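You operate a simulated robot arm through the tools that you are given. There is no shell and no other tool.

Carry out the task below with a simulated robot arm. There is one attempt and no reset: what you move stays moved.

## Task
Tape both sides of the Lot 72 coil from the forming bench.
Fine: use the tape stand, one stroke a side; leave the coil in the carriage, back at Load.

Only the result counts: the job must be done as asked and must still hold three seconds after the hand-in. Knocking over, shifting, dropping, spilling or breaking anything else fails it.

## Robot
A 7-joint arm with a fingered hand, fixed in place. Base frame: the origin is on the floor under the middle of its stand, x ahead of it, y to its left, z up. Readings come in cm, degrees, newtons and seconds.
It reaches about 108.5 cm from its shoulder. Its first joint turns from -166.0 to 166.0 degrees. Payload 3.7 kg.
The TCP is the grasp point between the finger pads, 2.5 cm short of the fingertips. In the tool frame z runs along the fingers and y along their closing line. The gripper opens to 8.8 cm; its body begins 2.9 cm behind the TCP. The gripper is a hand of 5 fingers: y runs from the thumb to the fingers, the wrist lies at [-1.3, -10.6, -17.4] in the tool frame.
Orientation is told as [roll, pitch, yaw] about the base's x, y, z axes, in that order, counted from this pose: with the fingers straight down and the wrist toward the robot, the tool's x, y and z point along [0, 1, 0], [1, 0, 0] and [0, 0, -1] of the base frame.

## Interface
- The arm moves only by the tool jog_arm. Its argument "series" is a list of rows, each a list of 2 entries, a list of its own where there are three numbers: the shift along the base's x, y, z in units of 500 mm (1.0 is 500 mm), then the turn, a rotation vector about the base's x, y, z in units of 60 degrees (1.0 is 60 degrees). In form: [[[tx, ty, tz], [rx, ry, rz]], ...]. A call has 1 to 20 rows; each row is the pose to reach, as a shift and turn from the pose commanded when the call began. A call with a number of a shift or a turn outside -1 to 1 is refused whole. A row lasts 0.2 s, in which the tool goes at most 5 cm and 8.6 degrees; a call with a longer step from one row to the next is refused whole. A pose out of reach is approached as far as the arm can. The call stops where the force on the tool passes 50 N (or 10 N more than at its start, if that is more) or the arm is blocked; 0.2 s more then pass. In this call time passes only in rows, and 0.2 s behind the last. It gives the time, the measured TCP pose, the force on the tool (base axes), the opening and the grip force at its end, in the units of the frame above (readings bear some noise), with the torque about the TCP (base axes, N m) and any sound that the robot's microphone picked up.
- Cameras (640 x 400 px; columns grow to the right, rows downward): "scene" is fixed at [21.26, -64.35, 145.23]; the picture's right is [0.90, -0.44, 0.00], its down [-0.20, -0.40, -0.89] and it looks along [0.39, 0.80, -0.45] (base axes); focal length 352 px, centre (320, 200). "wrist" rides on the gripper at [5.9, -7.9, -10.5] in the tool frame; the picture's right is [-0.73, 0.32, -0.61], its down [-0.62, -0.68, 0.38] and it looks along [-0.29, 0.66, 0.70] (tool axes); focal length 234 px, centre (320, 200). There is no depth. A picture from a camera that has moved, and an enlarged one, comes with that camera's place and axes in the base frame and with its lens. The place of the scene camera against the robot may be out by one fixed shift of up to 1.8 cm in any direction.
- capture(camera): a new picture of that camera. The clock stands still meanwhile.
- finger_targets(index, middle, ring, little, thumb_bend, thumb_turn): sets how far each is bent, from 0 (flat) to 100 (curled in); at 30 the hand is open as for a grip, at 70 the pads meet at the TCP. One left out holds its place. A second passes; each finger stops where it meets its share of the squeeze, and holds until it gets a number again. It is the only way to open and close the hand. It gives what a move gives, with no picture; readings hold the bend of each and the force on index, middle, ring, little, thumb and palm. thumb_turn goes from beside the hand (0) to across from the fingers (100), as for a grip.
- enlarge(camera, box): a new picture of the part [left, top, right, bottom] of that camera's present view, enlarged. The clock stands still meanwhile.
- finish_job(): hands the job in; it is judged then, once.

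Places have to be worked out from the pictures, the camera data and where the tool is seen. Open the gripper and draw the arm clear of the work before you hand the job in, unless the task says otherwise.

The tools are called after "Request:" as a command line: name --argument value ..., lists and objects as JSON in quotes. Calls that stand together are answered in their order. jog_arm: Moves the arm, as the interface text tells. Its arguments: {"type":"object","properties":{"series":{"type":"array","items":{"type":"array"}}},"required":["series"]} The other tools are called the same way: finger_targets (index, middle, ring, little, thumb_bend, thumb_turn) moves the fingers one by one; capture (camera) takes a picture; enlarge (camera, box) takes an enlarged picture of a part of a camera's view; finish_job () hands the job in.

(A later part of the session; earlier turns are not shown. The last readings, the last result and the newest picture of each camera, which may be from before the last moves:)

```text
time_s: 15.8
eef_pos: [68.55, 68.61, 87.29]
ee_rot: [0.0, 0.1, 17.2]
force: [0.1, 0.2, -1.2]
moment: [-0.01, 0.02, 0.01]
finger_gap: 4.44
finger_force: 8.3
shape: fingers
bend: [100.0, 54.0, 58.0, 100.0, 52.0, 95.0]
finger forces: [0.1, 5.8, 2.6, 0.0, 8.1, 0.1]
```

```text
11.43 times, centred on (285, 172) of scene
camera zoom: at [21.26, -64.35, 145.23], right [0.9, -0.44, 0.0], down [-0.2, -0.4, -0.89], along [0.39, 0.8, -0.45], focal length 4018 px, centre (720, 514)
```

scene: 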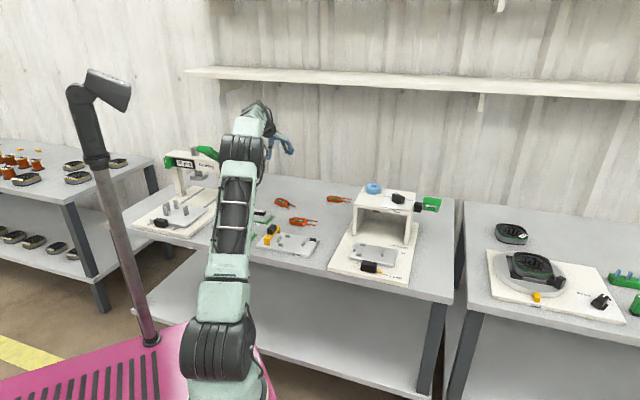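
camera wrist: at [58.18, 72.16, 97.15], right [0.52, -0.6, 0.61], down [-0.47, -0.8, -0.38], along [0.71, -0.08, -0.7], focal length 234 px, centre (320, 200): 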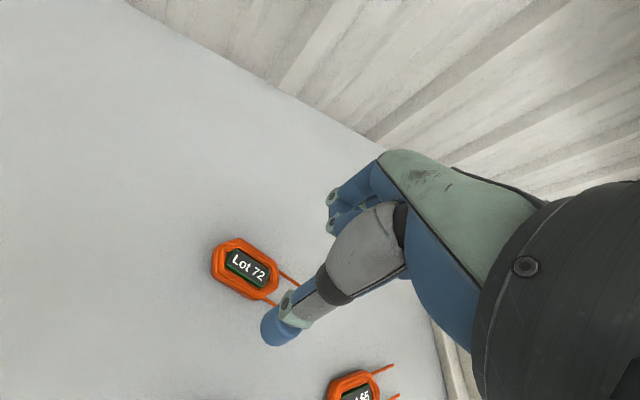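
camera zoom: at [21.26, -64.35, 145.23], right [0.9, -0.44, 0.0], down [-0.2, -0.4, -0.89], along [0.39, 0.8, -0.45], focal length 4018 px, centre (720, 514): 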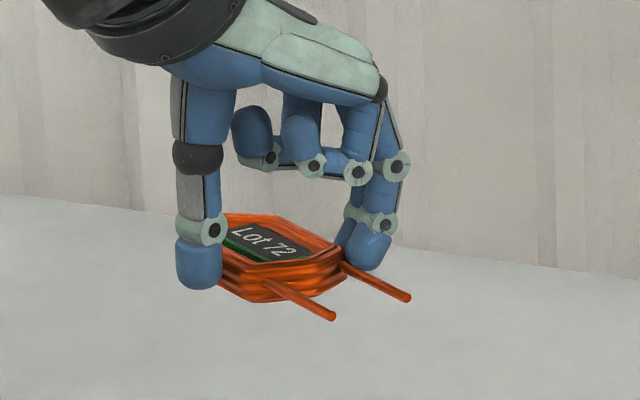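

I measure the leads more exactly with stronger zooms.

Request:
enlarge --camera "scene" --box '[282, 170, 298, 184]'

Request:
enlarge --camera "wrist" --box '[305, 215, 375, 285]'

```text
16.00 times, centred on (290, 177) of scene
camera zoom: at [21.26, -64.35, 145.23], right [0.9, -0.44, 0.0], down [-0.2, -0.4, -0.89], along [0.39, 0.8, -0.45], focal length 5625 px, centre (800, 568)
```

zoom: 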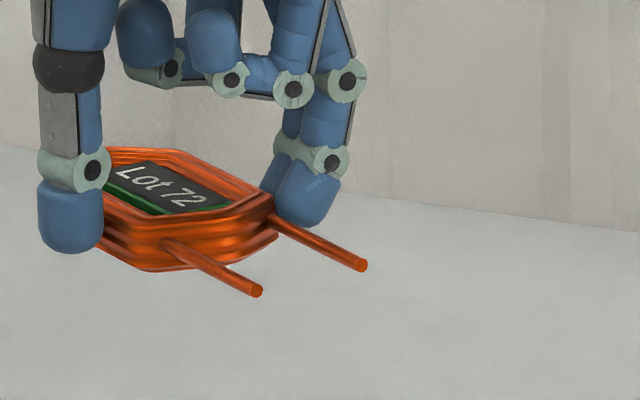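

```text
5.71 times, centred on (340, 250) of wrist
camera zoom: at [59.23, 71.76, 97.91], right [0.52, -0.6, 0.61], down [-0.47, -0.8, -0.38], along [0.71, -0.08, -0.7], focal length 1338 px, centre (206, -86)
```

zoom: 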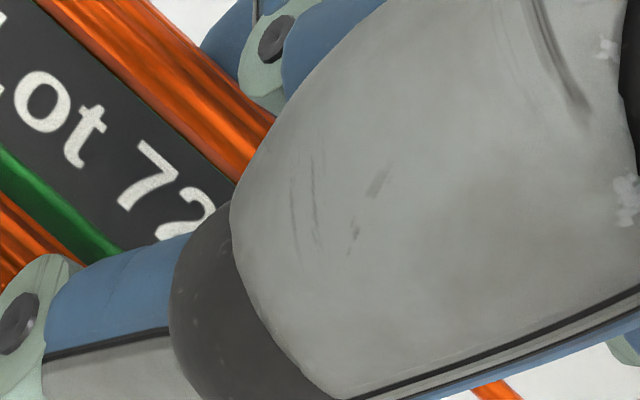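

Both views agree the coil now points at about -77° with tool yaw 17.2° and is level, so a tool yaw of about 49° will align it with the carriage. I raise it and carry it high toward the carriage.

Request:
jog_arm --series '[[[0, 0, 0.08], [0, 0, 0]], [[0, -0.02, 0.16], [0, 0, 0.03]], [[0.01, -0.06, 0.24], [0, 0, 0.06]], [[0.02, -0.12, 0.3], [0, 0, 0.1]], [[0.04, -0.2, 0.33], [0, 0, 0.15]], [[0.06, -0.28, 0.33], [0, 0, 0.2]], [[0.08, -0.36, 0.33], [0, 0, 0.25]], [[0.1, -0.44, 0.33], [0, 0, 0.3]], [[0.12, -0.52, 0.33], [0, 0, 0.36]], [[0.14, -0.6, 0.33], [0, 0, 0.42]], [[0.16, -0.68, 0.33], [0, 0, 0.48]], [[0.18, -0.76, 0.33], [0, 0, 0.53]]]'

Request:
capture --camera "wrist"

Request:
capture --camera "scene"

```text
time_s: 18.4
eef_pos: [77.37, 30.7, 103.72]
ee_rot: [0.0, 0.0, 49.3]
force: [-0.6, -0.1, -0.2]
moment: [0.0, -0.04, 0.02]
finger_gap: 4.45
finger_force: 8.0
shape: fingers
bend: [100.0, 55.0, 58.0, 100.0, 52.0, 95.0]
finger forces: [0.0, 5.8, 2.5, 0.1, 8.1, 0.0]
```

```text
taken
camera wrist: at [67.75, 28.5, 114.27], right [0.76, -0.23, 0.61], down [0.03, -0.92, -0.38], along [0.65, 0.31, -0.7], focal length 234 px, centre (320, 200)
```

wrist: 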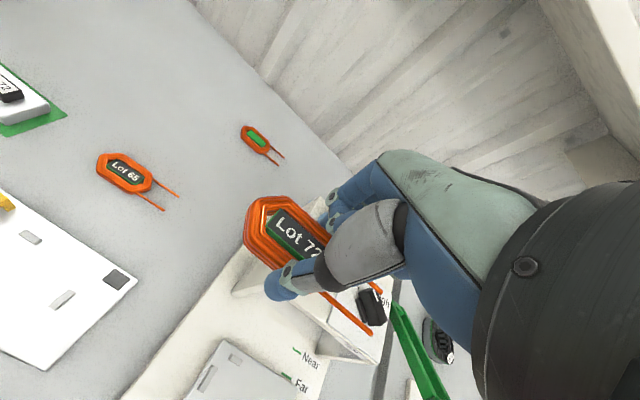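

```text
taken
```

scene: 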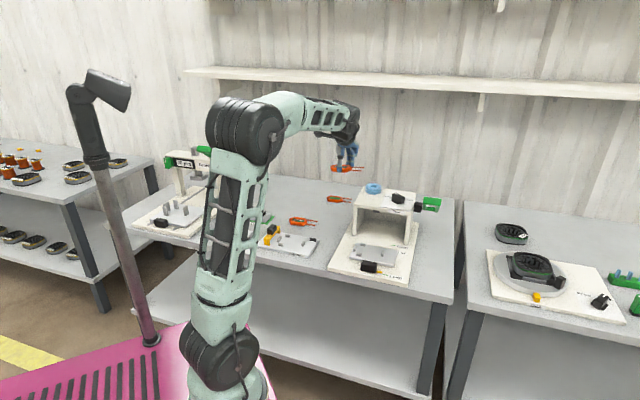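

The coil is held steady. I move it to above the nest, still about 20 cm high, and look down past it.

Request:
jog_arm --series '[[[0.02, -0.09, -0.02], [0, 0, 0]], [[0.04, -0.18, -0.05], [0, 0, 0]], [[0.06, -0.25, -0.1], [0, 0, 0]], [[0.07, -0.292, -0.16], [0, 0, 0]], [[0.07, -0.292, -0.24], [0, 0, 0]]]'

Request:
capture --camera "wrist"

Request:
enlarge --camera "scene" --box '[310, 150, 450, 290]'

```text
time_s: 19.6
eef_pos: [81.2, 16.1, 91.56]
ee_rot: [0.0, 0.1, 48.9]
force: [-0.3, 0.5, -0.8]
moment: [-0.02, -0.05, 0.0]
finger_gap: 4.47
finger_force: 8.1
shape: fingers
bend: [100.0, 55.0, 58.0, 100.0, 52.0, 95.0]
finger forces: [0.0, 5.7, 2.5, 0.0, 7.9, 0.0]
```

```text
taken
camera wrist: at [71.59, 14.02, 102.03], right [0.76, -0.23, 0.61], down [0.02, -0.92, -0.38], along [0.65, 0.31, -0.7], focal length 234 px, centre (320, 200)
```

wrist: 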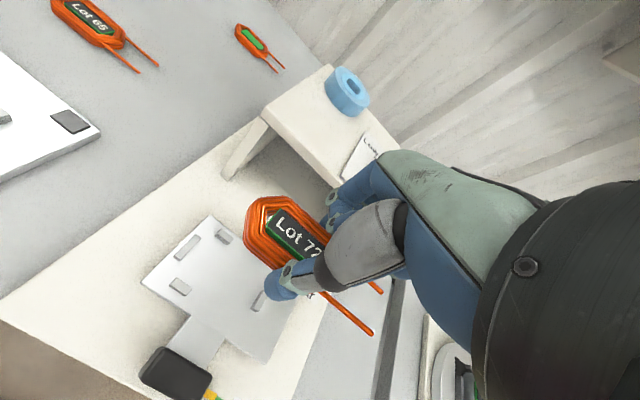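

```text
2.86 times, centred on (380, 220) of scene
camera zoom: at [21.26, -64.35, 145.23], right [0.9, -0.44, 0.0], down [-0.2, -0.4, -0.89], along [0.39, 0.8, -0.45], focal length 1004 px, centre (149, 143)
```

zoom: 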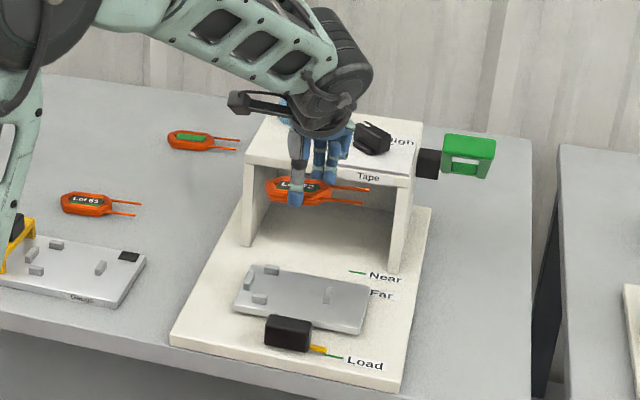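

I zoom in on the pegs and the coil end to compute the alignment.

Request:
enlarge --camera "wrist" --box '[130, 185, 330, 385]'

Request:
enlarge --camera "wrist" --box '[230, 185, 390, 345]'

```text
2.00 times, centred on (230, 285) of wrist
camera zoom: at [71.59, 14.02, 102.03], right [0.76, -0.23, 0.61], down [0.02, -0.92, -0.38], along [0.65, 0.31, -0.7], focal length 468 px, centre (500, 30)
```

zoom: 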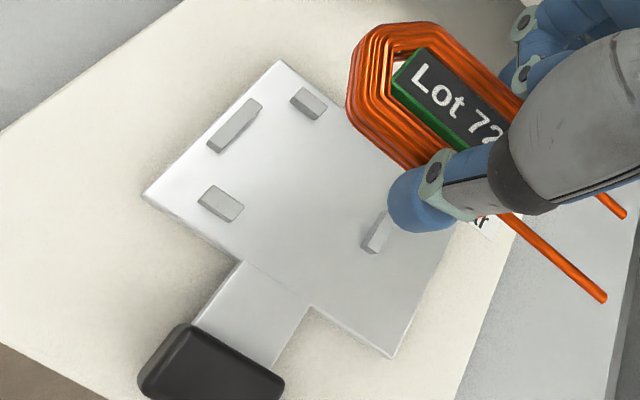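

```text
2.50 times, centred on (310, 265) of wrist
camera zoom: at [71.59, 14.02, 102.03], right [0.76, -0.23, 0.61], down [0.02, -0.92, -0.38], along [0.65, 0.31, -0.7], focal length 585 px, centre (345, 38)
```

zoom: 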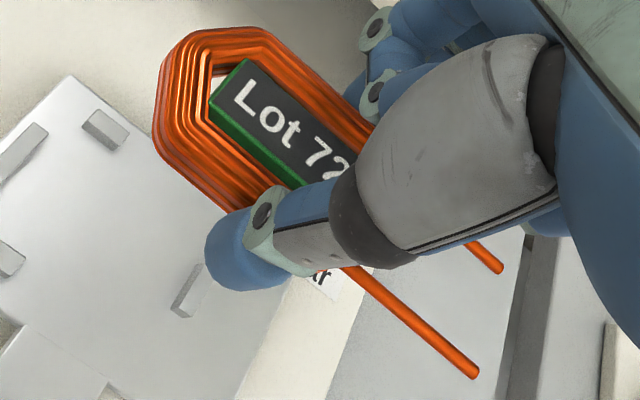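

The leads indicate the coil axis is near -45°. I verify with stronger zooms from both cameras.

Request:
enlarge --camera "wrist" --box '[240, 185, 330, 275]'

Request:
enlarge --camera "scene" --box '[360, 190, 420, 230]'

Request:
enlarge --camera "wrist" --box '[310, 265, 390, 345]'

```text
4.44 times, centred on (285, 230) of wrist
camera zoom: at [71.59, 14.02, 102.03], right [0.76, -0.23, 0.61], down [0.02, -0.92, -0.38], along [0.65, 0.31, -0.7], focal length 1041 px, centre (476, 67)
```

zoom: 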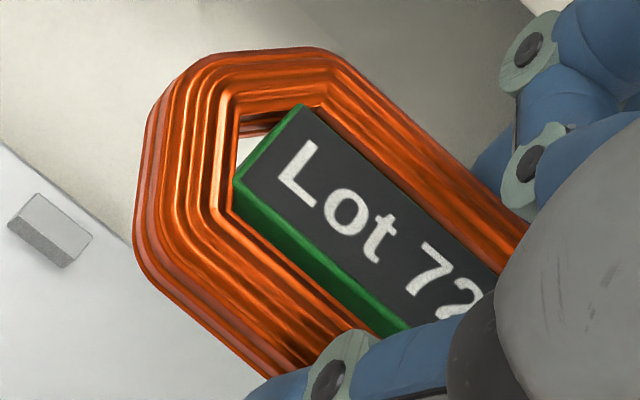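

```text
10.00 times, centred on (390, 210) of scene
camera zoom: at [21.26, -64.35, 145.23], right [0.9, -0.44, 0.0], down [-0.2, -0.4, -0.89], along [0.39, 0.8, -0.45], focal length 3516 px, centre (-380, 100)
```

zoom: 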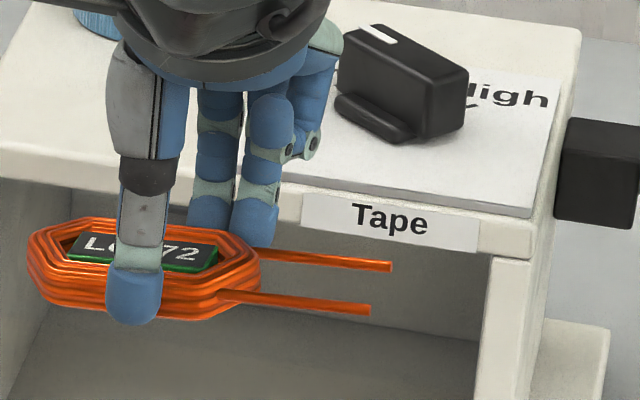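

```text
5.00 times, centred on (350, 305) of wrist
camera zoom: at [71.59, 14.02, 102.03], right [0.76, -0.23, 0.61], down [0.02, -0.92, -0.38], along [0.65, 0.31, -0.7], focal length 1171 px, centre (170, -325)
```

zoom: 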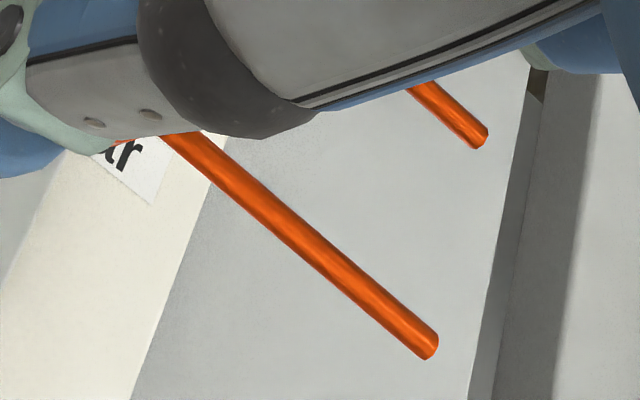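

The coil axis is at about -45.5° and its centre lies about over the nest. I descend to just above the peg tops and re-check.

Request:
jog_arm --series '[[[-0.003, 0, -0.06], [0, 0, 0.004]], [[-0.004, 0, -0.12], [0, 0, 0.008]], [[-0.004, 0, -0.17], [0, 0, 0.008]], [[-0.004, 0, -0.205], [0, 0, 0.008]]]'

Request:
enlarge --camera "wrist" --box '[200, 170, 400, 370]'

Request:
enlarge --camera "scene" --box '[330, 200, 430, 290]'

```text
time_s: 20.6
eef_pos: [80.83, 16.02, 81.17]
ee_rot: [0.1, -0.1, 49.5]
force: [-0.3, 0.5, -0.6]
moment: [-0.01, 0.02, -0.01]
finger_gap: 4.45
finger_force: 8.1
shape: fingers
bend: [100.0, 55.0, 58.0, 100.0, 52.0, 95.0]
finger forces: [0.0, 5.6, 2.5, 0.0, 7.8, 0.1]
```

```text
2.00 times, centred on (300, 270) of wrist
camera zoom: at [71.18, 13.76, 91.72], right [0.76, -0.23, 0.61], down [0.03, -0.92, -0.38], along [0.65, 0.31, -0.7], focal length 468 px, centre (360, 60)
```

zoom: 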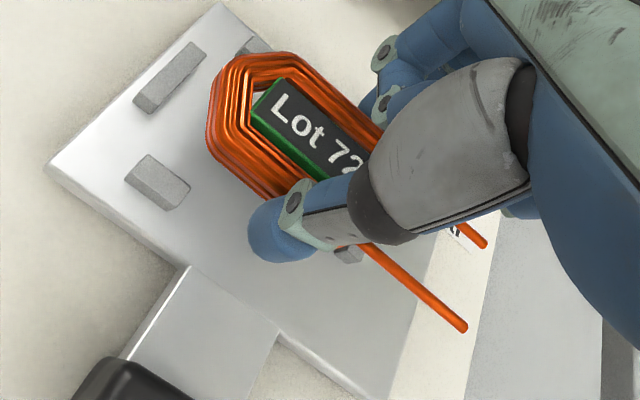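

```text
4.44 times, centred on (380, 245) of scene
camera zoom: at [21.26, -64.35, 145.23], right [0.9, -0.44, 0.0], down [-0.2, -0.4, -0.89], along [0.39, 0.8, -0.45], focal length 1562 px, centre (53, 0)
```

zoom: 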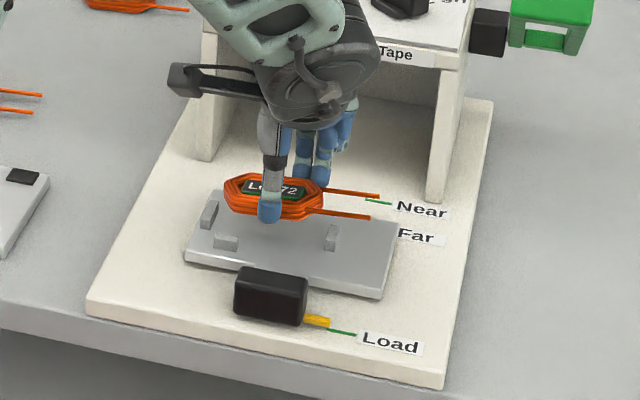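

I zoom in on the coil's end and the left and lower pegs at this height.

Request:
enlarge --camera "wrist" --box '[215, 165, 335, 285]'

Request:
enlarge --camera "scene" --box '[368, 232, 422, 270]'

```text
3.33 times, centred on (275, 225) of wrist
camera zoom: at [71.18, 13.76, 91.72], right [0.76, -0.23, 0.61], down [0.03, -0.92, -0.38], along [0.65, 0.31, -0.7], focal length 781 px, centre (470, 117)
```

zoom: 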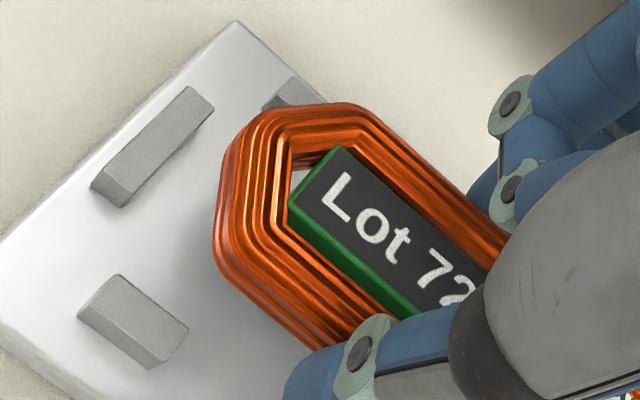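

```text
10.53 times, centred on (395, 251) of scene
camera zoom: at [21.26, -64.35, 145.23], right [0.9, -0.44, 0.0], down [-0.2, -0.4, -0.89], along [0.39, 0.8, -0.45], focal length 3701 px, centre (-470, -337)
```

zoom: 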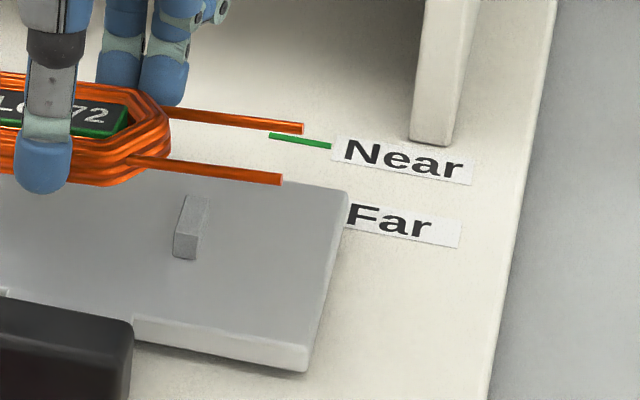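

I take stronger zooms to pin down the coil's small tilt and turn before lowering.

Request:
enlarge --camera "scene" --box '[376, 236, 404, 256]'

Request:
enlarge --camera "wrist" --box '[360, 270, 450, 340]'

Request:
enlarge --camera "scene" --box '[348, 226, 392, 258]'

```text
16.00 times, centred on (390, 246) of scene
camera zoom: at [21.26, -64.35, 145.23], right [0.9, -0.44, 0.0], down [-0.2, -0.4, -0.89], along [0.39, 0.8, -0.45], focal length 5625 px, centre (-800, -536)
```

zoom: 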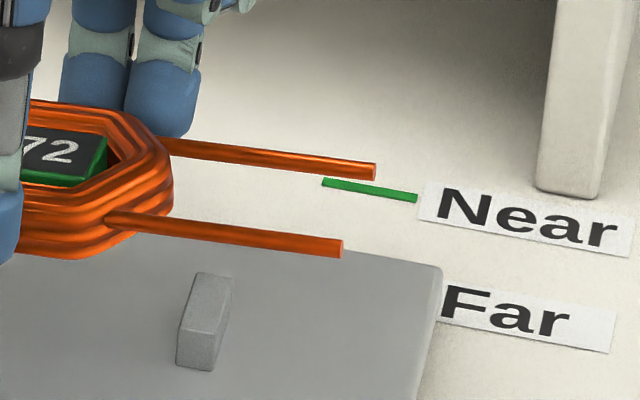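

```text
5.71 times, centred on (405, 305) of wrist
camera zoom: at [71.18, 13.76, 91.72], right [0.76, -0.23, 0.61], down [0.03, -0.92, -0.38], along [0.65, 0.31, -0.7], focal length 1338 px, centre (-166, -400)
```

zoom: 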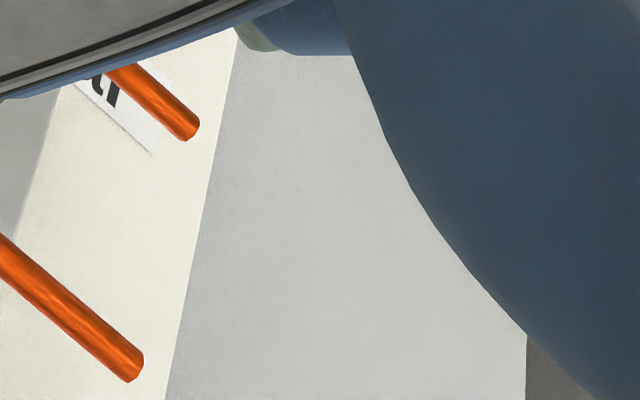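

```text
12.50 times, centred on (370, 242) of scene
camera zoom: at [21.26, -64.35, 145.23], right [0.9, -0.44, 0.0], down [-0.2, -0.4, -0.89], along [0.39, 0.8, -0.45], focal length 4394 px, centre (-305, -325)
```

zoom: 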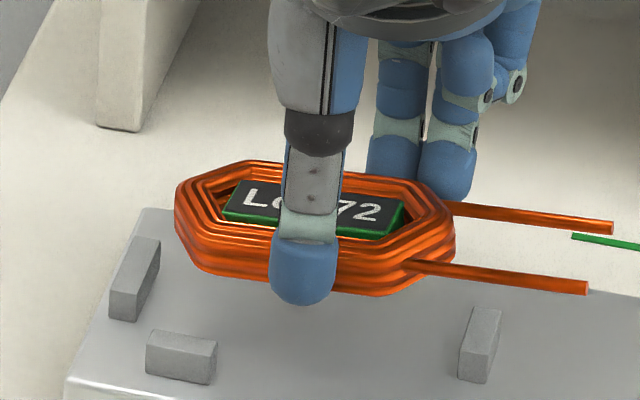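

The coil is tilted about 3–4° (lead end up) and turned about 3° too far. I correct yaw by +3°, tilt the lead end down 3.5°, and shift 0.3 cm away from the robot to centre it between the pegs.

Request:
jog_arm --series '[[[0.002, 0.002, 0], [0.02, 0.02, 0.025]], [[0.0042, 0.0042, 0], [0.041, 0.041, 0.05]]]'

Request:
enlarge --camera "wrist" --box '[200, 160, 400, 360]'

Request:
enlarge --camera "wrist" --box '[215, 165, 335, 285]'

Request:
enlarge --camera "scene" --box '[352, 230, 408, 266]'

```text
time_s: 21.2
eef_pos: [81.03, 16.15, 81.25]
ee_rot: [3.4, -0.4, 52.4]
force: [0.1, -0.3, -1.8]
moment: [-0.01, 0.0, 0.03]
finger_gap: 4.47
finger_force: 8.1
shape: fingers
bend: [100.0, 55.0, 58.0, 100.0, 52.0, 95.0]
finger forces: [0.0, 5.6, 2.5, 0.1, 7.8, 0.0]
```

```text
2.00 times, centred on (300, 260) of wrist
camera zoom: at [72.09, 13.01, 92.08], right [0.8, -0.21, 0.56], down [0.06, -0.9, -0.43], along [0.6, 0.38, -0.71], focal length 468 px, centre (360, 80)
```

zoom: 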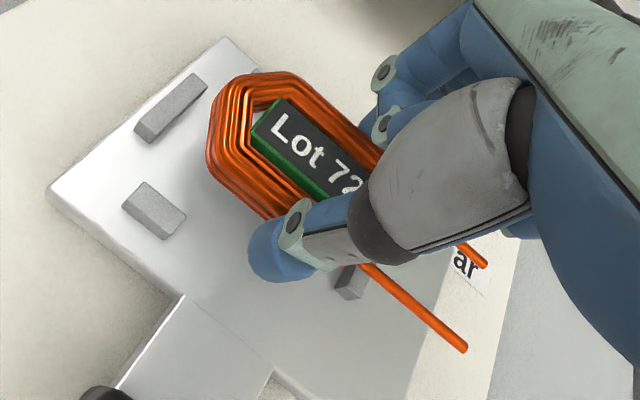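

```text
3.33 times, centred on (275, 225) of wrist
camera zoom: at [72.09, 13.01, 92.08], right [0.8, -0.21, 0.56], down [0.06, -0.9, -0.43], along [0.6, 0.38, -0.71], focal length 781 px, centre (470, 117)
```

zoom: 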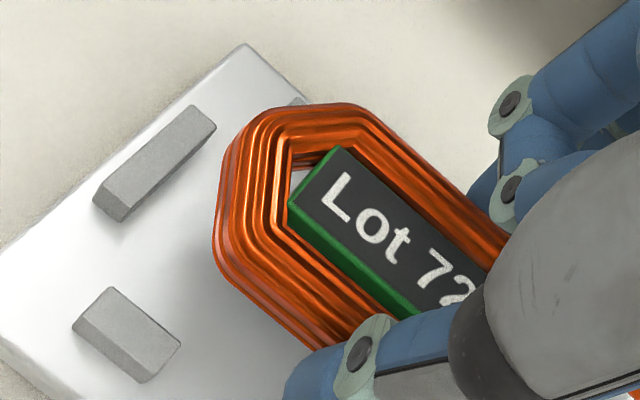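

```text
11.11 times, centred on (380, 248) of scene
camera zoom: at [21.26, -64.35, 145.23], right [0.9, -0.44, 0.0], down [-0.2, -0.4, -0.89], along [0.39, 0.8, -0.45], focal length 3906 px, centre (-347, -333)
```

zoom: 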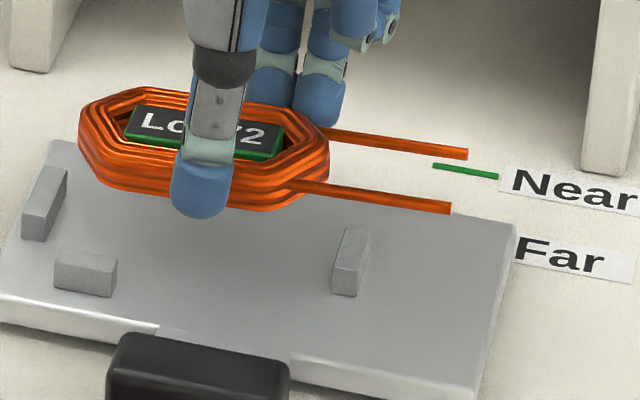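

By both cameras the coil is now centred (44.97, 68.4 in bench axes versus nest centre 44.93, 68.42) and at -45.6°. I lower it straight between the pegs, stopping just above the plate.

Request:
jog_arm --series '[[[0, 0, -0.015], [0, 0, 0]], [[0, 0, -0.03], [0, 0, 0]], [[0, 0, -0.042], [0, 0, 0]], [[0, 0, -0.052], [0, 0, 0]]]'

Request:
enlarge --camera "wrist" --box '[200, 160, 400, 360]'

Request:
enlarge --camera "scene" --box '[352, 230, 408, 266]'

```text
time_s: 22.2
eef_pos: [81.17, 16.2, 78.69]
ee_rot: [3.4, -0.5, 52.5]
force: [-0.4, -0.4, -0.9]
moment: [0.03, 0.02, -0.04]
finger_gap: 4.45
finger_force: 7.9
shape: fingers
bend: [100.0, 55.0, 58.0, 100.0, 52.0, 95.0]
finger forces: [0.0, 5.6, 2.5, 0.1, 7.8, 0.1]
```

```text
2.00 times, centred on (300, 260) of wrist
camera zoom: at [72.14, 13.01, 89.47], right [0.8, -0.21, 0.56], down [0.06, -0.9, -0.42], along [0.6, 0.37, -0.71], focal length 468 px, centre (360, 80)
```

zoom: 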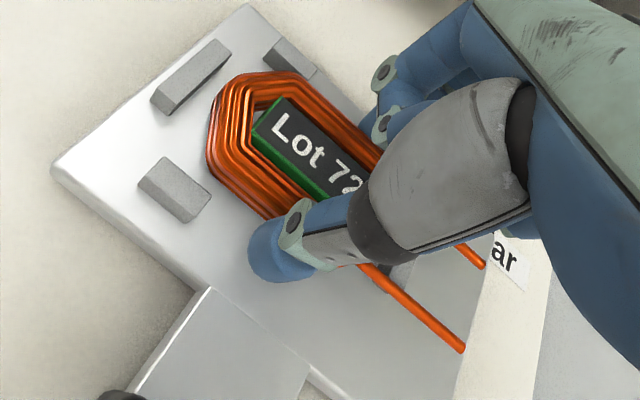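

```text
11.11 times, centred on (380, 248) of scene
camera zoom: at [21.26, -64.35, 145.23], right [0.9, -0.44, 0.0], down [-0.2, -0.4, -0.89], along [0.39, 0.8, -0.45], focal length 3906 px, centre (-347, -333)
```

zoom: 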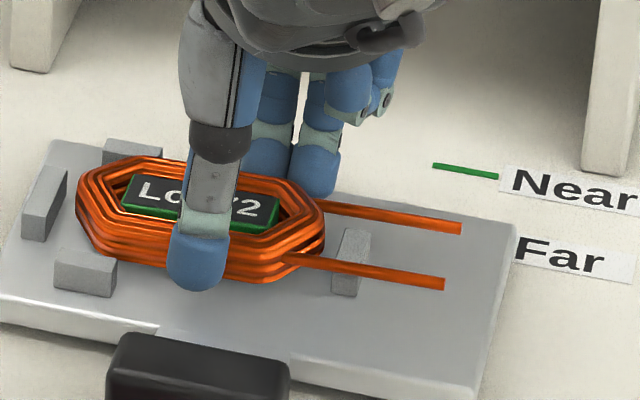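

The coil sits between the pegs with leads straddling the right peg. I lower the last 0.5 cm and watch the force.

Request:
jog_arm --series '[[[0, 0, -0.005], [0, 0, 0]], [[0, 0, -0.009], [0, 0, 0]]]'

Request:
enlarge --camera "scene" --box '[352, 230, 408, 266]'

```text
time_s: 22.8
eef_pos: [81.17, 16.08, 78.29]
ee_rot: [3.3, -0.4, 52.5]
force: [1.3, -0.7, 13.4]
moment: [0.04, -0.16, 0.02]
finger_gap: 4.48
finger_force: 10.9
shape: fingers
bend: [100.0, 54.0, 58.0, 100.0, 52.0, 95.0]
finger forces: [0.0, 9.0, 3.1, 0.0, 9.5, 0.1]
```

```text
11.11 times, centred on (380, 248) of scene
camera zoom: at [21.26, -64.35, 145.23], right [0.9, -0.44, 0.0], down [-0.2, -0.4, -0.89], along [0.39, 0.8, -0.45], focal length 3906 px, centre (-347, -333)
```

zoom: 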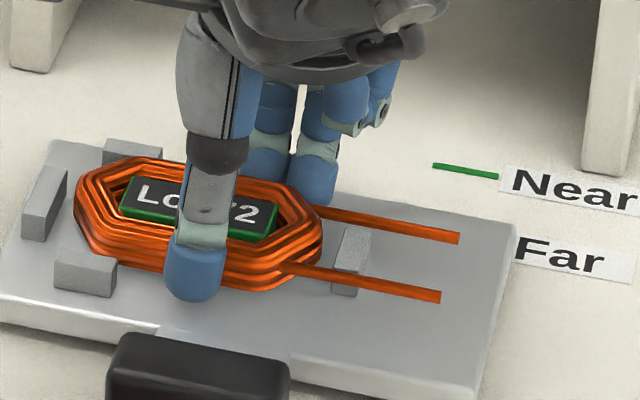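

Contact with the plate (13 N up). I ease off slightly and open the fingers to release the coil.

Request:
jog_arm --series '[[[0, 0, 0.002], [0, 0, 0]]]'

Request:
finger_targets --middle 34 --ring 34 --thumb_bend 34

Request:
enlarge --camera "scene" --box '[352, 230, 408, 266]'

Request:
enlarge --camera "wrist" --box '[200, 160, 400, 360]'

```text
time_s: 23.2
eef_pos: [80.96, 16.08, 78.43]
ee_rot: [3.4, -0.4, 52.5]
force: [3.3, 1.4, 7.6]
moment: [0.08, -0.19, 0.02]
finger_gap: 4.43
finger_force: 9.8
shape: fingers
bend: [100.0, 54.0, 58.0, 100.0, 53.0, 95.0]
finger forces: [0.0, 7.7, 3.7, 0.0, 7.6, 0.0]
```

```text
time_s: 24.2
eef_pos: [81.13, 16.07, 78.27]
ee_rot: [3.6, -0.4, 52.5]
force: [-0.1, -0.4, -0.4]
moment: [0.0, -0.01, 0.0]
finger_gap: 5.09
finger_force: 0.1
shape: fingers
bend: [100.0, 34.0, 34.0, 100.0, 34.0, 97.0]
finger forces: [0.0, 0.0, 0.0, 0.0, 0.0, 0.1]
```

```text
11.11 times, centred on (380, 248) of scene
camera zoom: at [21.26, -64.35, 145.23], right [0.9, -0.44, 0.0], down [-0.2, -0.4, -0.89], along [0.39, 0.8, -0.45], focal length 3906 px, centre (-347, -333)
```

zoom: 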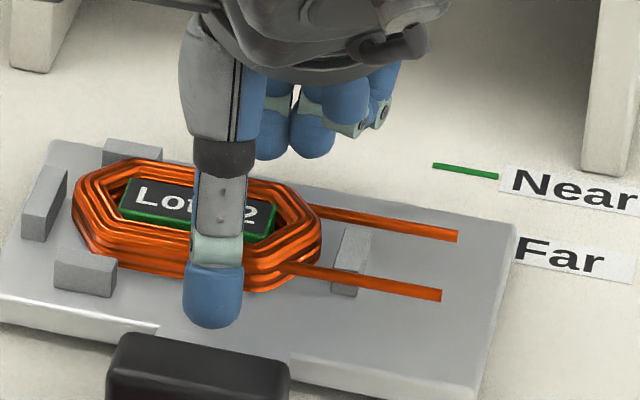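

```text
2.00 times, centred on (300, 260) of wrist
camera zoom: at [72.05, 12.94, 89.11], right [0.8, -0.21, 0.56], down [0.06, -0.9, -0.42], along [0.6, 0.37, -0.71], focal length 468 px, centre (360, 80)
```

zoom: 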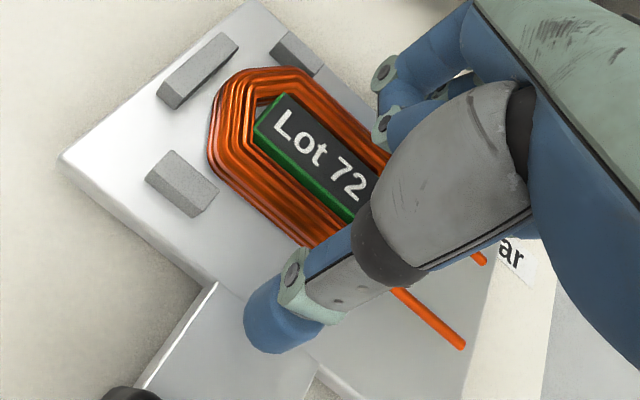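

Released, and the coil looks flat in the nest. I lift the hand straight up and clear, then check the coil.

Request:
jog_arm --series '[[[0, 0, 0.03], [0, 0, 0]], [[0, 0, 0.08], [0, 0, 0]], [[0, 0, 0.15], [-0.02, -0.02, 0]], [[0, 0, 0.23], [-0.041, -0.041, -0.05]], [[-0.04, -0.04, 0.3], [-0.041, -0.041, -0.12]], [[-0.08, -0.08, 0.32], [-0.041, -0.041, -0.12]]]'

Request:
capture --camera "wrist"

Request:
enlarge --camera "scene" --box '[344, 226, 416, 274]'

```text
time_s: 25.6
eef_pos: [77.16, 11.86, 94.32]
ee_rot: [-0.1, -0.1, 45.4]
force: [-0.6, 0.4, -0.5]
moment: [-0.01, -0.04, 0.0]
finger_gap: 5.11
finger_force: 0.0
shape: fingers
bend: [100.0, 34.0, 34.0, 100.0, 34.0, 97.0]
finger forces: [0.0, 0.1, 0.0, 0.0, 0.0, 0.0]
```

```text
taken
camera wrist: at [67.45, 10.4, 104.85], right [0.74, -0.28, 0.61], down [-0.04, -0.92, -0.39], along [0.67, 0.26, -0.69], focal length 234 px, centre (320, 200)
```

wrist: 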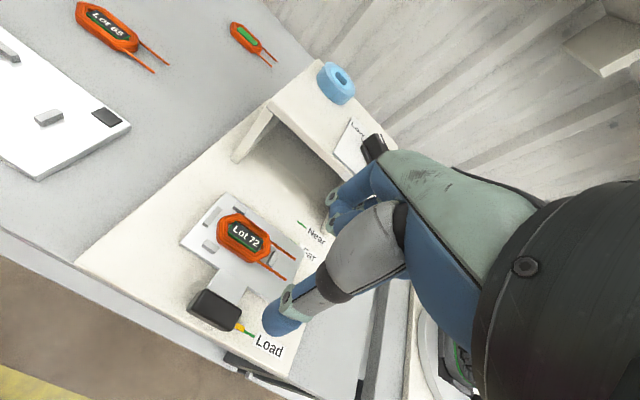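

```text
8.33 times, centred on (380, 250) of scene
camera zoom: at [21.26, -64.35, 145.23], right [0.9, -0.44, 0.0], down [-0.2, -0.4, -0.89], along [0.39, 0.8, -0.45], focal length 2930 px, centre (-180, -217)
```

zoom: 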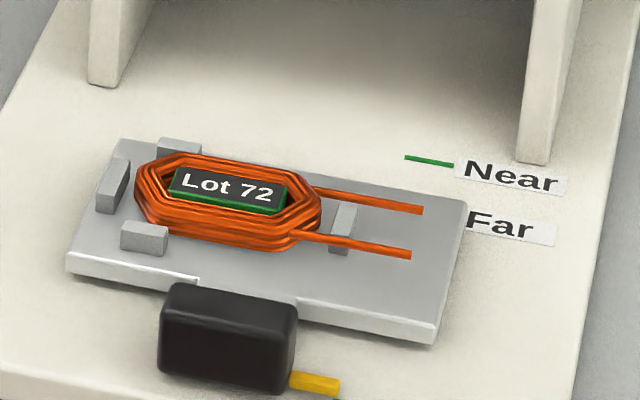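

The coil sits in the nest with the leads on either side of the right peg. I zoom in from the wrist to verify the fit and to get the handle's geometry.

Request:
enlarge --camera "wrist" --box '[170, 180, 310, 300]'

Request:
enlarge --camera "wrist" --box '[180, 270, 300, 370]'

```text
3.33 times, centred on (240, 240) of wrist
camera zoom: at [67.45, 10.4, 104.85], right [0.74, -0.28, 0.61], down [-0.04, -0.92, -0.39], along [0.67, 0.26, -0.69], focal length 781 px, centre (587, 67)
```

zoom: 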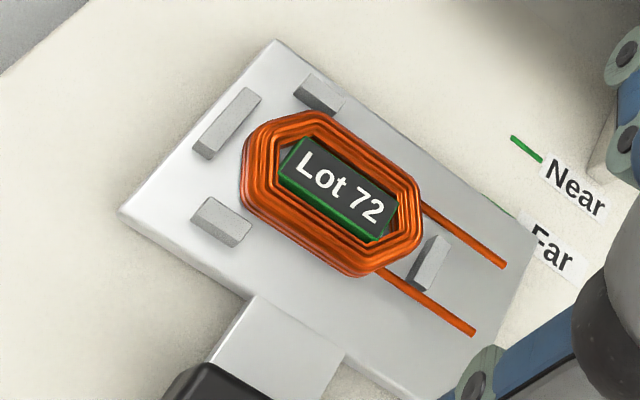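

```text
4.00 times, centred on (240, 320) of wrist
camera zoom: at [67.45, 10.4, 104.85], right [0.74, -0.28, 0.61], down [-0.04, -0.92, -0.39], along [0.67, 0.26, -0.69], focal length 937 px, centre (640, -280)
```

zoom: 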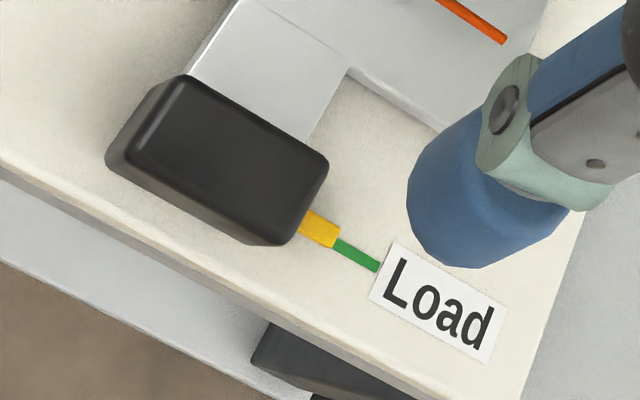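

The coil is nested properly; the handle is about 4.8 cm wide (bench u 44.4–49.2) and 2.2 cm deep, centred at (75.4, 9.3). Before moving the carriage I study the lever; I move right and up for a good view of it.

Request:
jog_arm --series '[[[0, -0.04, 0.06], [0, 0, 0]], [[0.02, -0.1, 0.12], [0, 0, 0]], [[0.05, -0.18, 0.14], [0, 0, 0]], [[0.09, -0.25, 0.14], [0, 0, 0]], [[0.13, -0.31, 0.14], [0, 0, 0]]]'

Request:
capture --camera "wrist"

```text
time_s: 26.8
eef_pos: [83.58, -3.54, 101.43]
ee_rot: [0.0, -0.2, 45.3]
force: [0.7, 0.1, -0.4]
moment: [0.0, 0.03, 0.02]
finger_gap: 5.11
finger_force: 0.1
shape: fingers
bend: [100.0, 34.0, 34.0, 100.0, 34.0, 97.0]
finger forces: [0.1, 0.1, 0.0, 0.0, 0.1, 0.0]
```

```text
taken
camera wrist: at [73.83, -5.02, 112.01], right [0.74, -0.28, 0.61], down [-0.03, -0.92, -0.39], along [0.67, 0.26, -0.69], focal length 234 px, centre (320, 200)
```

wrist: 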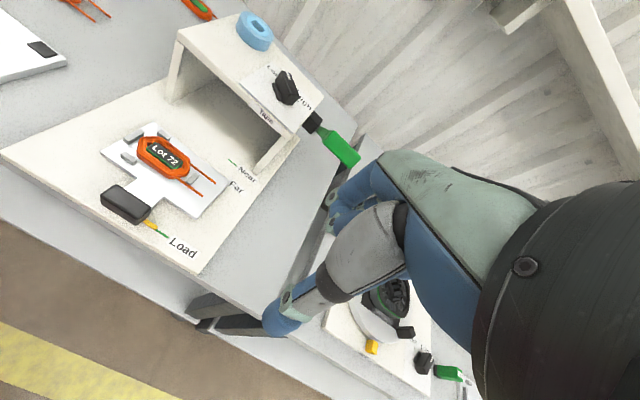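

Request:
enlarge --camera "wrist" --box '[250, 60, 380, 180]'

Request:
enlarge --camera "wrist" --box '[100, 120, 260, 270]'

```text
3.33 times, centred on (315, 120) of wrist
camera zoom: at [73.83, -5.02, 112.01], right [0.74, -0.28, 0.61], down [-0.03, -0.92, -0.39], along [0.67, 0.26, -0.69], focal length 781 px, centre (337, 467)
```

zoom: 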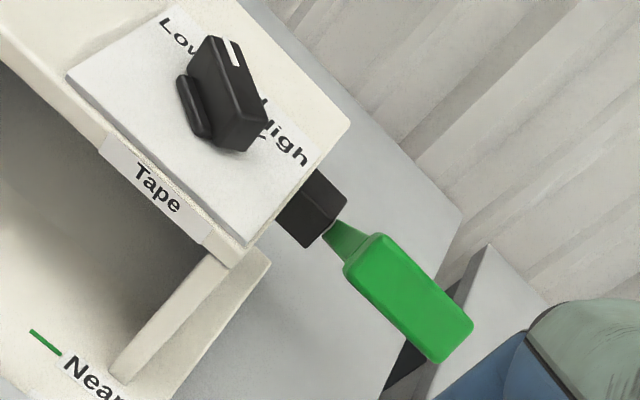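

```text
2.67 times, centred on (180, 195) of wrist
camera zoom: at [73.83, -5.02, 112.01], right [0.74, -0.28, 0.61], down [-0.03, -0.92, -0.39], along [0.67, 0.26, -0.69], focal length 624 px, centre (693, 213)
```

zoom: 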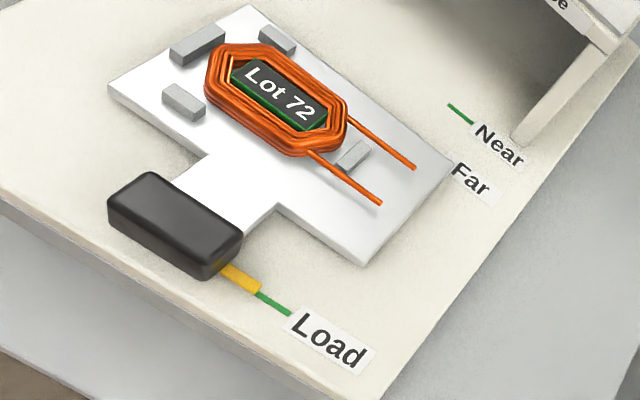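

I locate the lever bar at about (98.0, 9.2, 94.0), with its hinge near the stand at bench v≈87, z≈86.5, so it swings down toward the bench. First, the carriage: I'll grip the handle across its width with the hand turned to yaw -45° and tilted forward, so nothing hits the stand roof. I start turning.

Request:
jog_arm --series '[[[-0.03, 0.0, 0.0], [0, 0, -0.135]], [[-0.08, 0.02, 0.0], [0, 0, -0.27]], [[-0.13, 0.04, 0.0], [0, 0, -0.405]], [[-0.18, 0.06, 0.0], [0, 0, -0.54]], [[-0.22, 0.08, 0.0], [0, 0, -0.675]], [[-0.25, 0.1, 0.0], [0, 0, -0.81]]]'

Request:
jog_arm --series '[[[0.0, 0.0, 0.0], [0, 0, -0.14]], [[0.0, 0.02, 0.0], [0, 0, -0.28]], [[0.0, 0.04, -0.04], [0, 0, -0.42]], [[0.0, 0.06, -0.08], [0, 0, -0.56]], [[0.0, 0.08, -0.12], [0, 0, -0.693]]]'

Request:
jog_arm --series '[[[0.0, 0.0, 0.0], [0.09, -0.09, 0]], [[0.0, 0.0, 0.0], [0.18, -0.18, 0]], [[0.0, 0.0, 0.0], [0.27, -0.27, 0]], [[0.0, 0.0, 0.0], [0.354, -0.354, 0]]]'

Request:
capture --camera "wrist"

Request:
capture --camera "scene"

```text
time_s: 28.2
eef_pos: [71.08, 1.54, 101.47]
ee_rot: [-0.1, -0.2, -3.3]
force: [-0.2, -0.4, -0.8]
moment: [0.02, -0.03, -0.02]
finger_gap: 5.08
finger_force: 0.0
shape: fingers
bend: [100.0, 34.0, 34.0, 100.0, 34.0, 97.0]
finger forces: [0.0, 0.0, 0.1, 0.0, 0.0, 0.0]
```

```text
time_s: 29.4
eef_pos: [71.22, 5.77, 95.28]
ee_rot: [-0.1, -0.2, -44.9]
force: [0.3, -0.2, -0.4]
moment: [0.01, -0.01, 0.0]
finger_gap: 5.09
finger_force: 0.1
shape: fingers
bend: [100.0, 34.0, 34.0, 100.0, 34.0, 97.0]
finger forces: [0.0, 0.0, 0.0, 0.0, 0.0, 0.0]
```

```text
time_s: 30.4
eef_pos: [71.1, 5.56, 95.38]
ee_rot: [30.1, -0.2, -45.0]
force: [0.4, -0.2, -0.5]
moment: [0.02, -0.01, -0.02]
finger_gap: 5.12
finger_force: 0.1
shape: fingers
bend: [100.0, 34.0, 34.0, 100.0, 34.0, 97.0]
finger forces: [0.1, 0.1, 0.0, 0.1, 0.1, 0.0]
```

```text
taken
camera wrist: at [65.32, 11.08, 107.4], right [-0.43, -0.89, 0.16], down [-0.73, 0.23, -0.65], along [0.54, -0.4, -0.75], focal length 234 px, centre (320, 200)
```

wrist: 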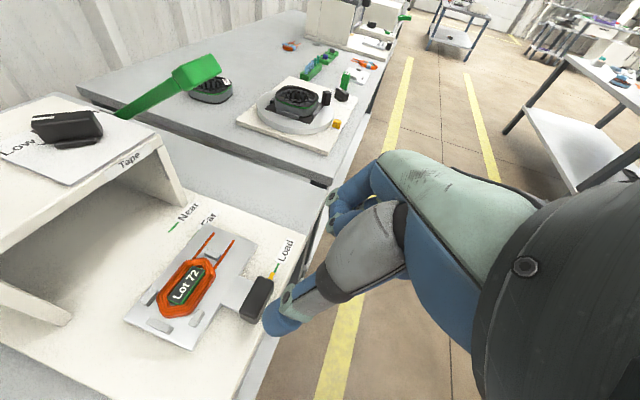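

```text
taken
```

scene: 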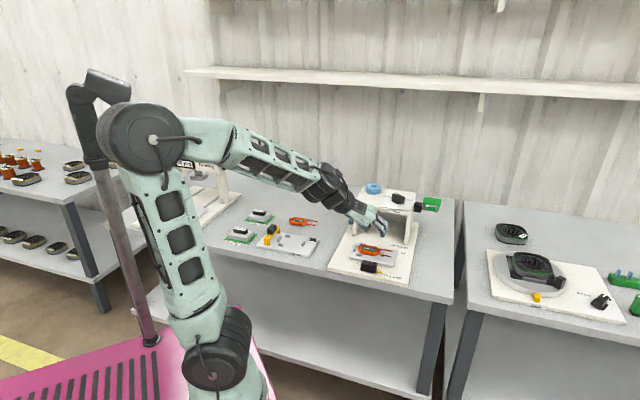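

This view shows the lever from the side as well and confirms its bar near (u 62.8, v 76, z 93.9). I zoom in on the lever and the handle.

Request:
enlarge --camera "wrist" --box '[90, 40, 250, 140]'

Request:
enlarge --camera "wrist" --box '[110, 200, 330, 360]'

```text
4.00 times, centred on (170, 90) of wrist
camera zoom: at [65.32, 11.08, 107.4], right [-0.43, -0.89, 0.16], down [-0.73, 0.23, -0.65], along [0.54, -0.4, -0.75], focal length 937 px, centre (920, 640)
```

zoom: 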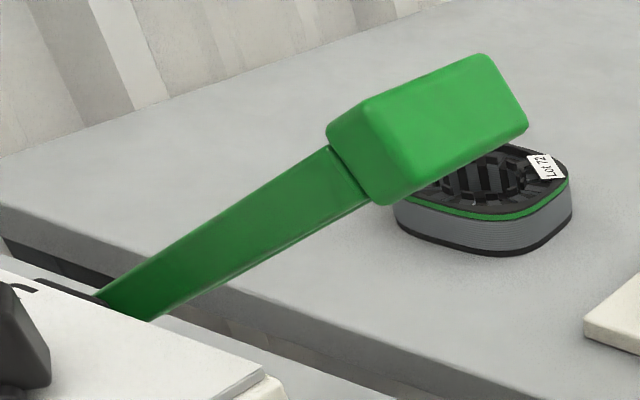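

```text
2.50 times, centred on (220, 280) of wrist
camera zoom: at [65.32, 11.08, 107.4], right [-0.43, -0.89, 0.16], down [-0.73, 0.23, -0.65], along [0.54, -0.4, -0.75], focal length 585 px, centre (570, 0)
```

zoom: 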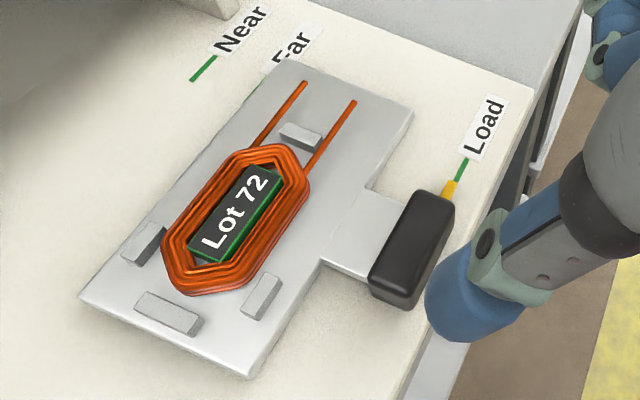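

The handle's centre is at bench (46.9, 60.0), with a yellow pointer sticking out low on its right side, so I'll grip its upper part. I move to a pre-grasp point behind and above it.

Request:
jog_arm --series '[[[0.01, 0.004, -0.07], [0, 0, 0]], [[0.02, 0.008, -0.14], [0, 0, 0]], [[0.026, 0.0108, -0.2], [0, 0, 0]]]'

Request:
enlarge --camera "wrist" --box '[140, 150, 400, 350]'

Request:
enlarge --camera "scene" --box '[320, 200, 430, 290]'

```text
time_s: 31.2
eef_pos: [72.38, 6.32, 85.14]
ee_rot: [30.1, -0.2, -44.9]
force: [-0.8, 1.0, 0.3]
moment: [-0.04, 0.02, 0.0]
finger_gap: 5.08
finger_force: 0.1
shape: fingers
bend: [100.0, 34.0, 34.0, 100.0, 34.0, 97.0]
finger forces: [0.0, 0.1, 0.0, 0.0, 0.0, 0.1]
```

```text
2.00 times, centred on (270, 250) of wrist
camera zoom: at [66.54, 11.85, 97.25], right [-0.43, -0.89, 0.16], down [-0.73, 0.23, -0.65], along [0.54, -0.4, -0.75], focal length 468 px, centre (420, 100)
```

zoom: 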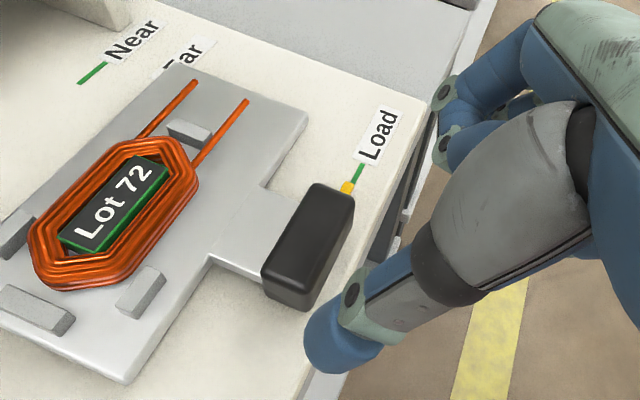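

```text
4.44 times, centred on (375, 245) of scene
camera zoom: at [21.26, -64.35, 145.23], right [0.9, -0.44, 0.0], down [-0.2, -0.4, -0.89], along [0.39, 0.8, -0.45], focal length 1562 px, centre (76, 0)
```

zoom: 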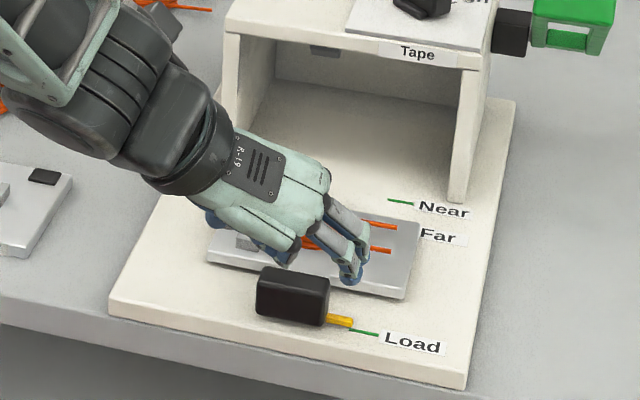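

The handle top is at about z=77. I advance along the finger direction so the thumb and fingers straddle the handle.

Request:
jog_arm --series '[[[0.016, 0.012, -0.04], [0, 0, 0]], [[0.034, 0.027, -0.08], [0, 0, 0]], [[0.05, 0.042, -0.115], [0, 0, 0]], [[0.0575, 0.0535, -0.147], [0, 0, 0]]]'

Request:
enlarge --camera "wrist" --box '[200, 140, 420, 340]'

Request:
enlarge --camera "scene" --box '[330, 220, 420, 290]'

```text
time_s: 32.2
eef_pos: [75.28, 9.01, 77.8]
ee_rot: [30.1, -0.4, -44.9]
force: [0.1, -0.2, 0.4]
moment: [-0.03, -0.01, 0.04]
finger_gap: 5.09
finger_force: 0.0
shape: fingers
bend: [100.0, 34.0, 34.0, 100.0, 34.0, 97.0]
finger forces: [0.1, 0.1, 0.0, 0.1, 0.0, 0.0]
```

```text
2.00 times, centred on (310, 240) of wrist
camera zoom: at [69.54, 14.48, 89.93], right [-0.43, -0.89, 0.16], down [-0.73, 0.23, -0.65], along [0.54, -0.4, -0.74], focal length 468 px, centre (340, 120)
```

zoom: 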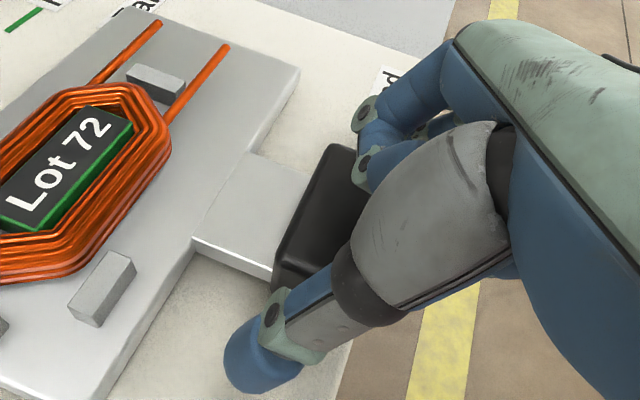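

```text
5.71 times, centred on (375, 255) of scene
camera zoom: at [21.26, -64.35, 145.23], right [0.9, -0.44, 0.0], down [-0.2, -0.4, -0.89], along [0.39, 0.8, -0.45], focal length 2009 px, centre (6, -114)
```

zoom: 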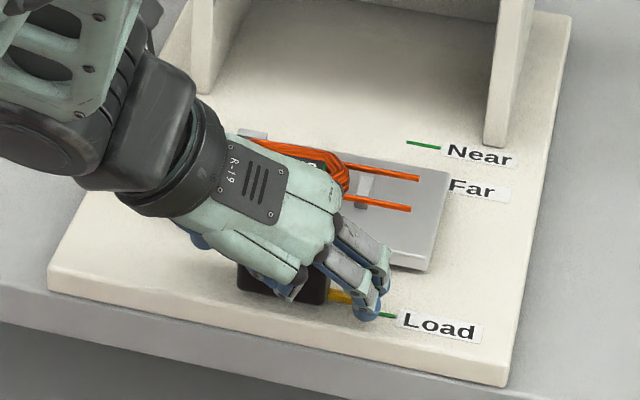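

The thumb and fingers straddle the handle. I close gently on it.

Request:
finger_targets --middle 52 --ring 52 --thumb_bend 52

Request:
enlarge --camera "scene" --box '[340, 230, 410, 285]'

Request:
enlarge --camera "wrist" --box '[200, 140, 420, 340]'

```text
time_s: 33.2
eef_pos: [75.35, 8.96, 77.76]
ee_rot: [30.0, -0.2, -45.0]
force: [-0.1, 0.8, -1.1]
moment: [-0.04, -0.01, 0.04]
finger_gap: 4.52
finger_force: 3.1
shape: fingers
bend: [100.0, 50.0, 50.0, 100.0, 48.0, 97.0]
finger forces: [0.0, 1.5, 0.7, 0.0, 3.0, 0.0]
```

```text
7.27 times, centred on (375, 258) of scene
camera zoom: at [21.26, -64.35, 145.23], right [0.9, -0.44, 0.0], down [-0.2, -0.4, -0.89], along [0.39, 0.8, -0.45], focal length 2557 px, centre (-80, -218)
```

zoom: 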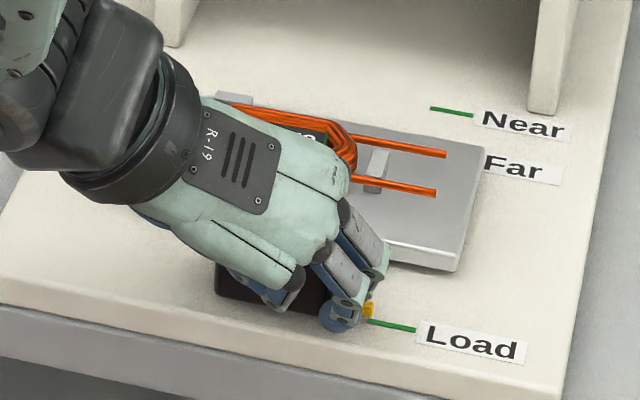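

```text
2.00 times, centred on (310, 240) of wrist
camera zoom: at [69.56, 14.42, 89.94], right [-0.43, -0.89, 0.16], down [-0.73, 0.23, -0.65], along [0.54, -0.4, -0.75], focal length 468 px, centre (340, 120)
```

zoom: 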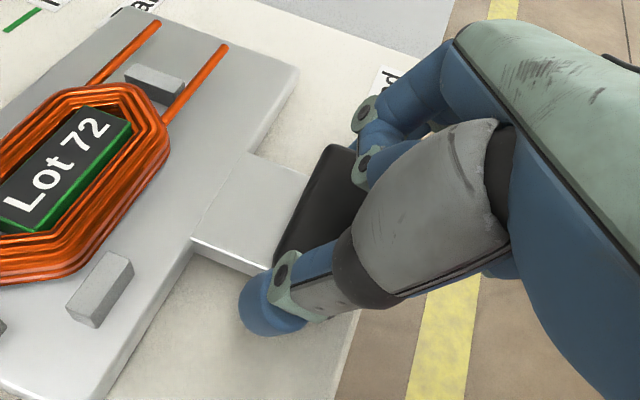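

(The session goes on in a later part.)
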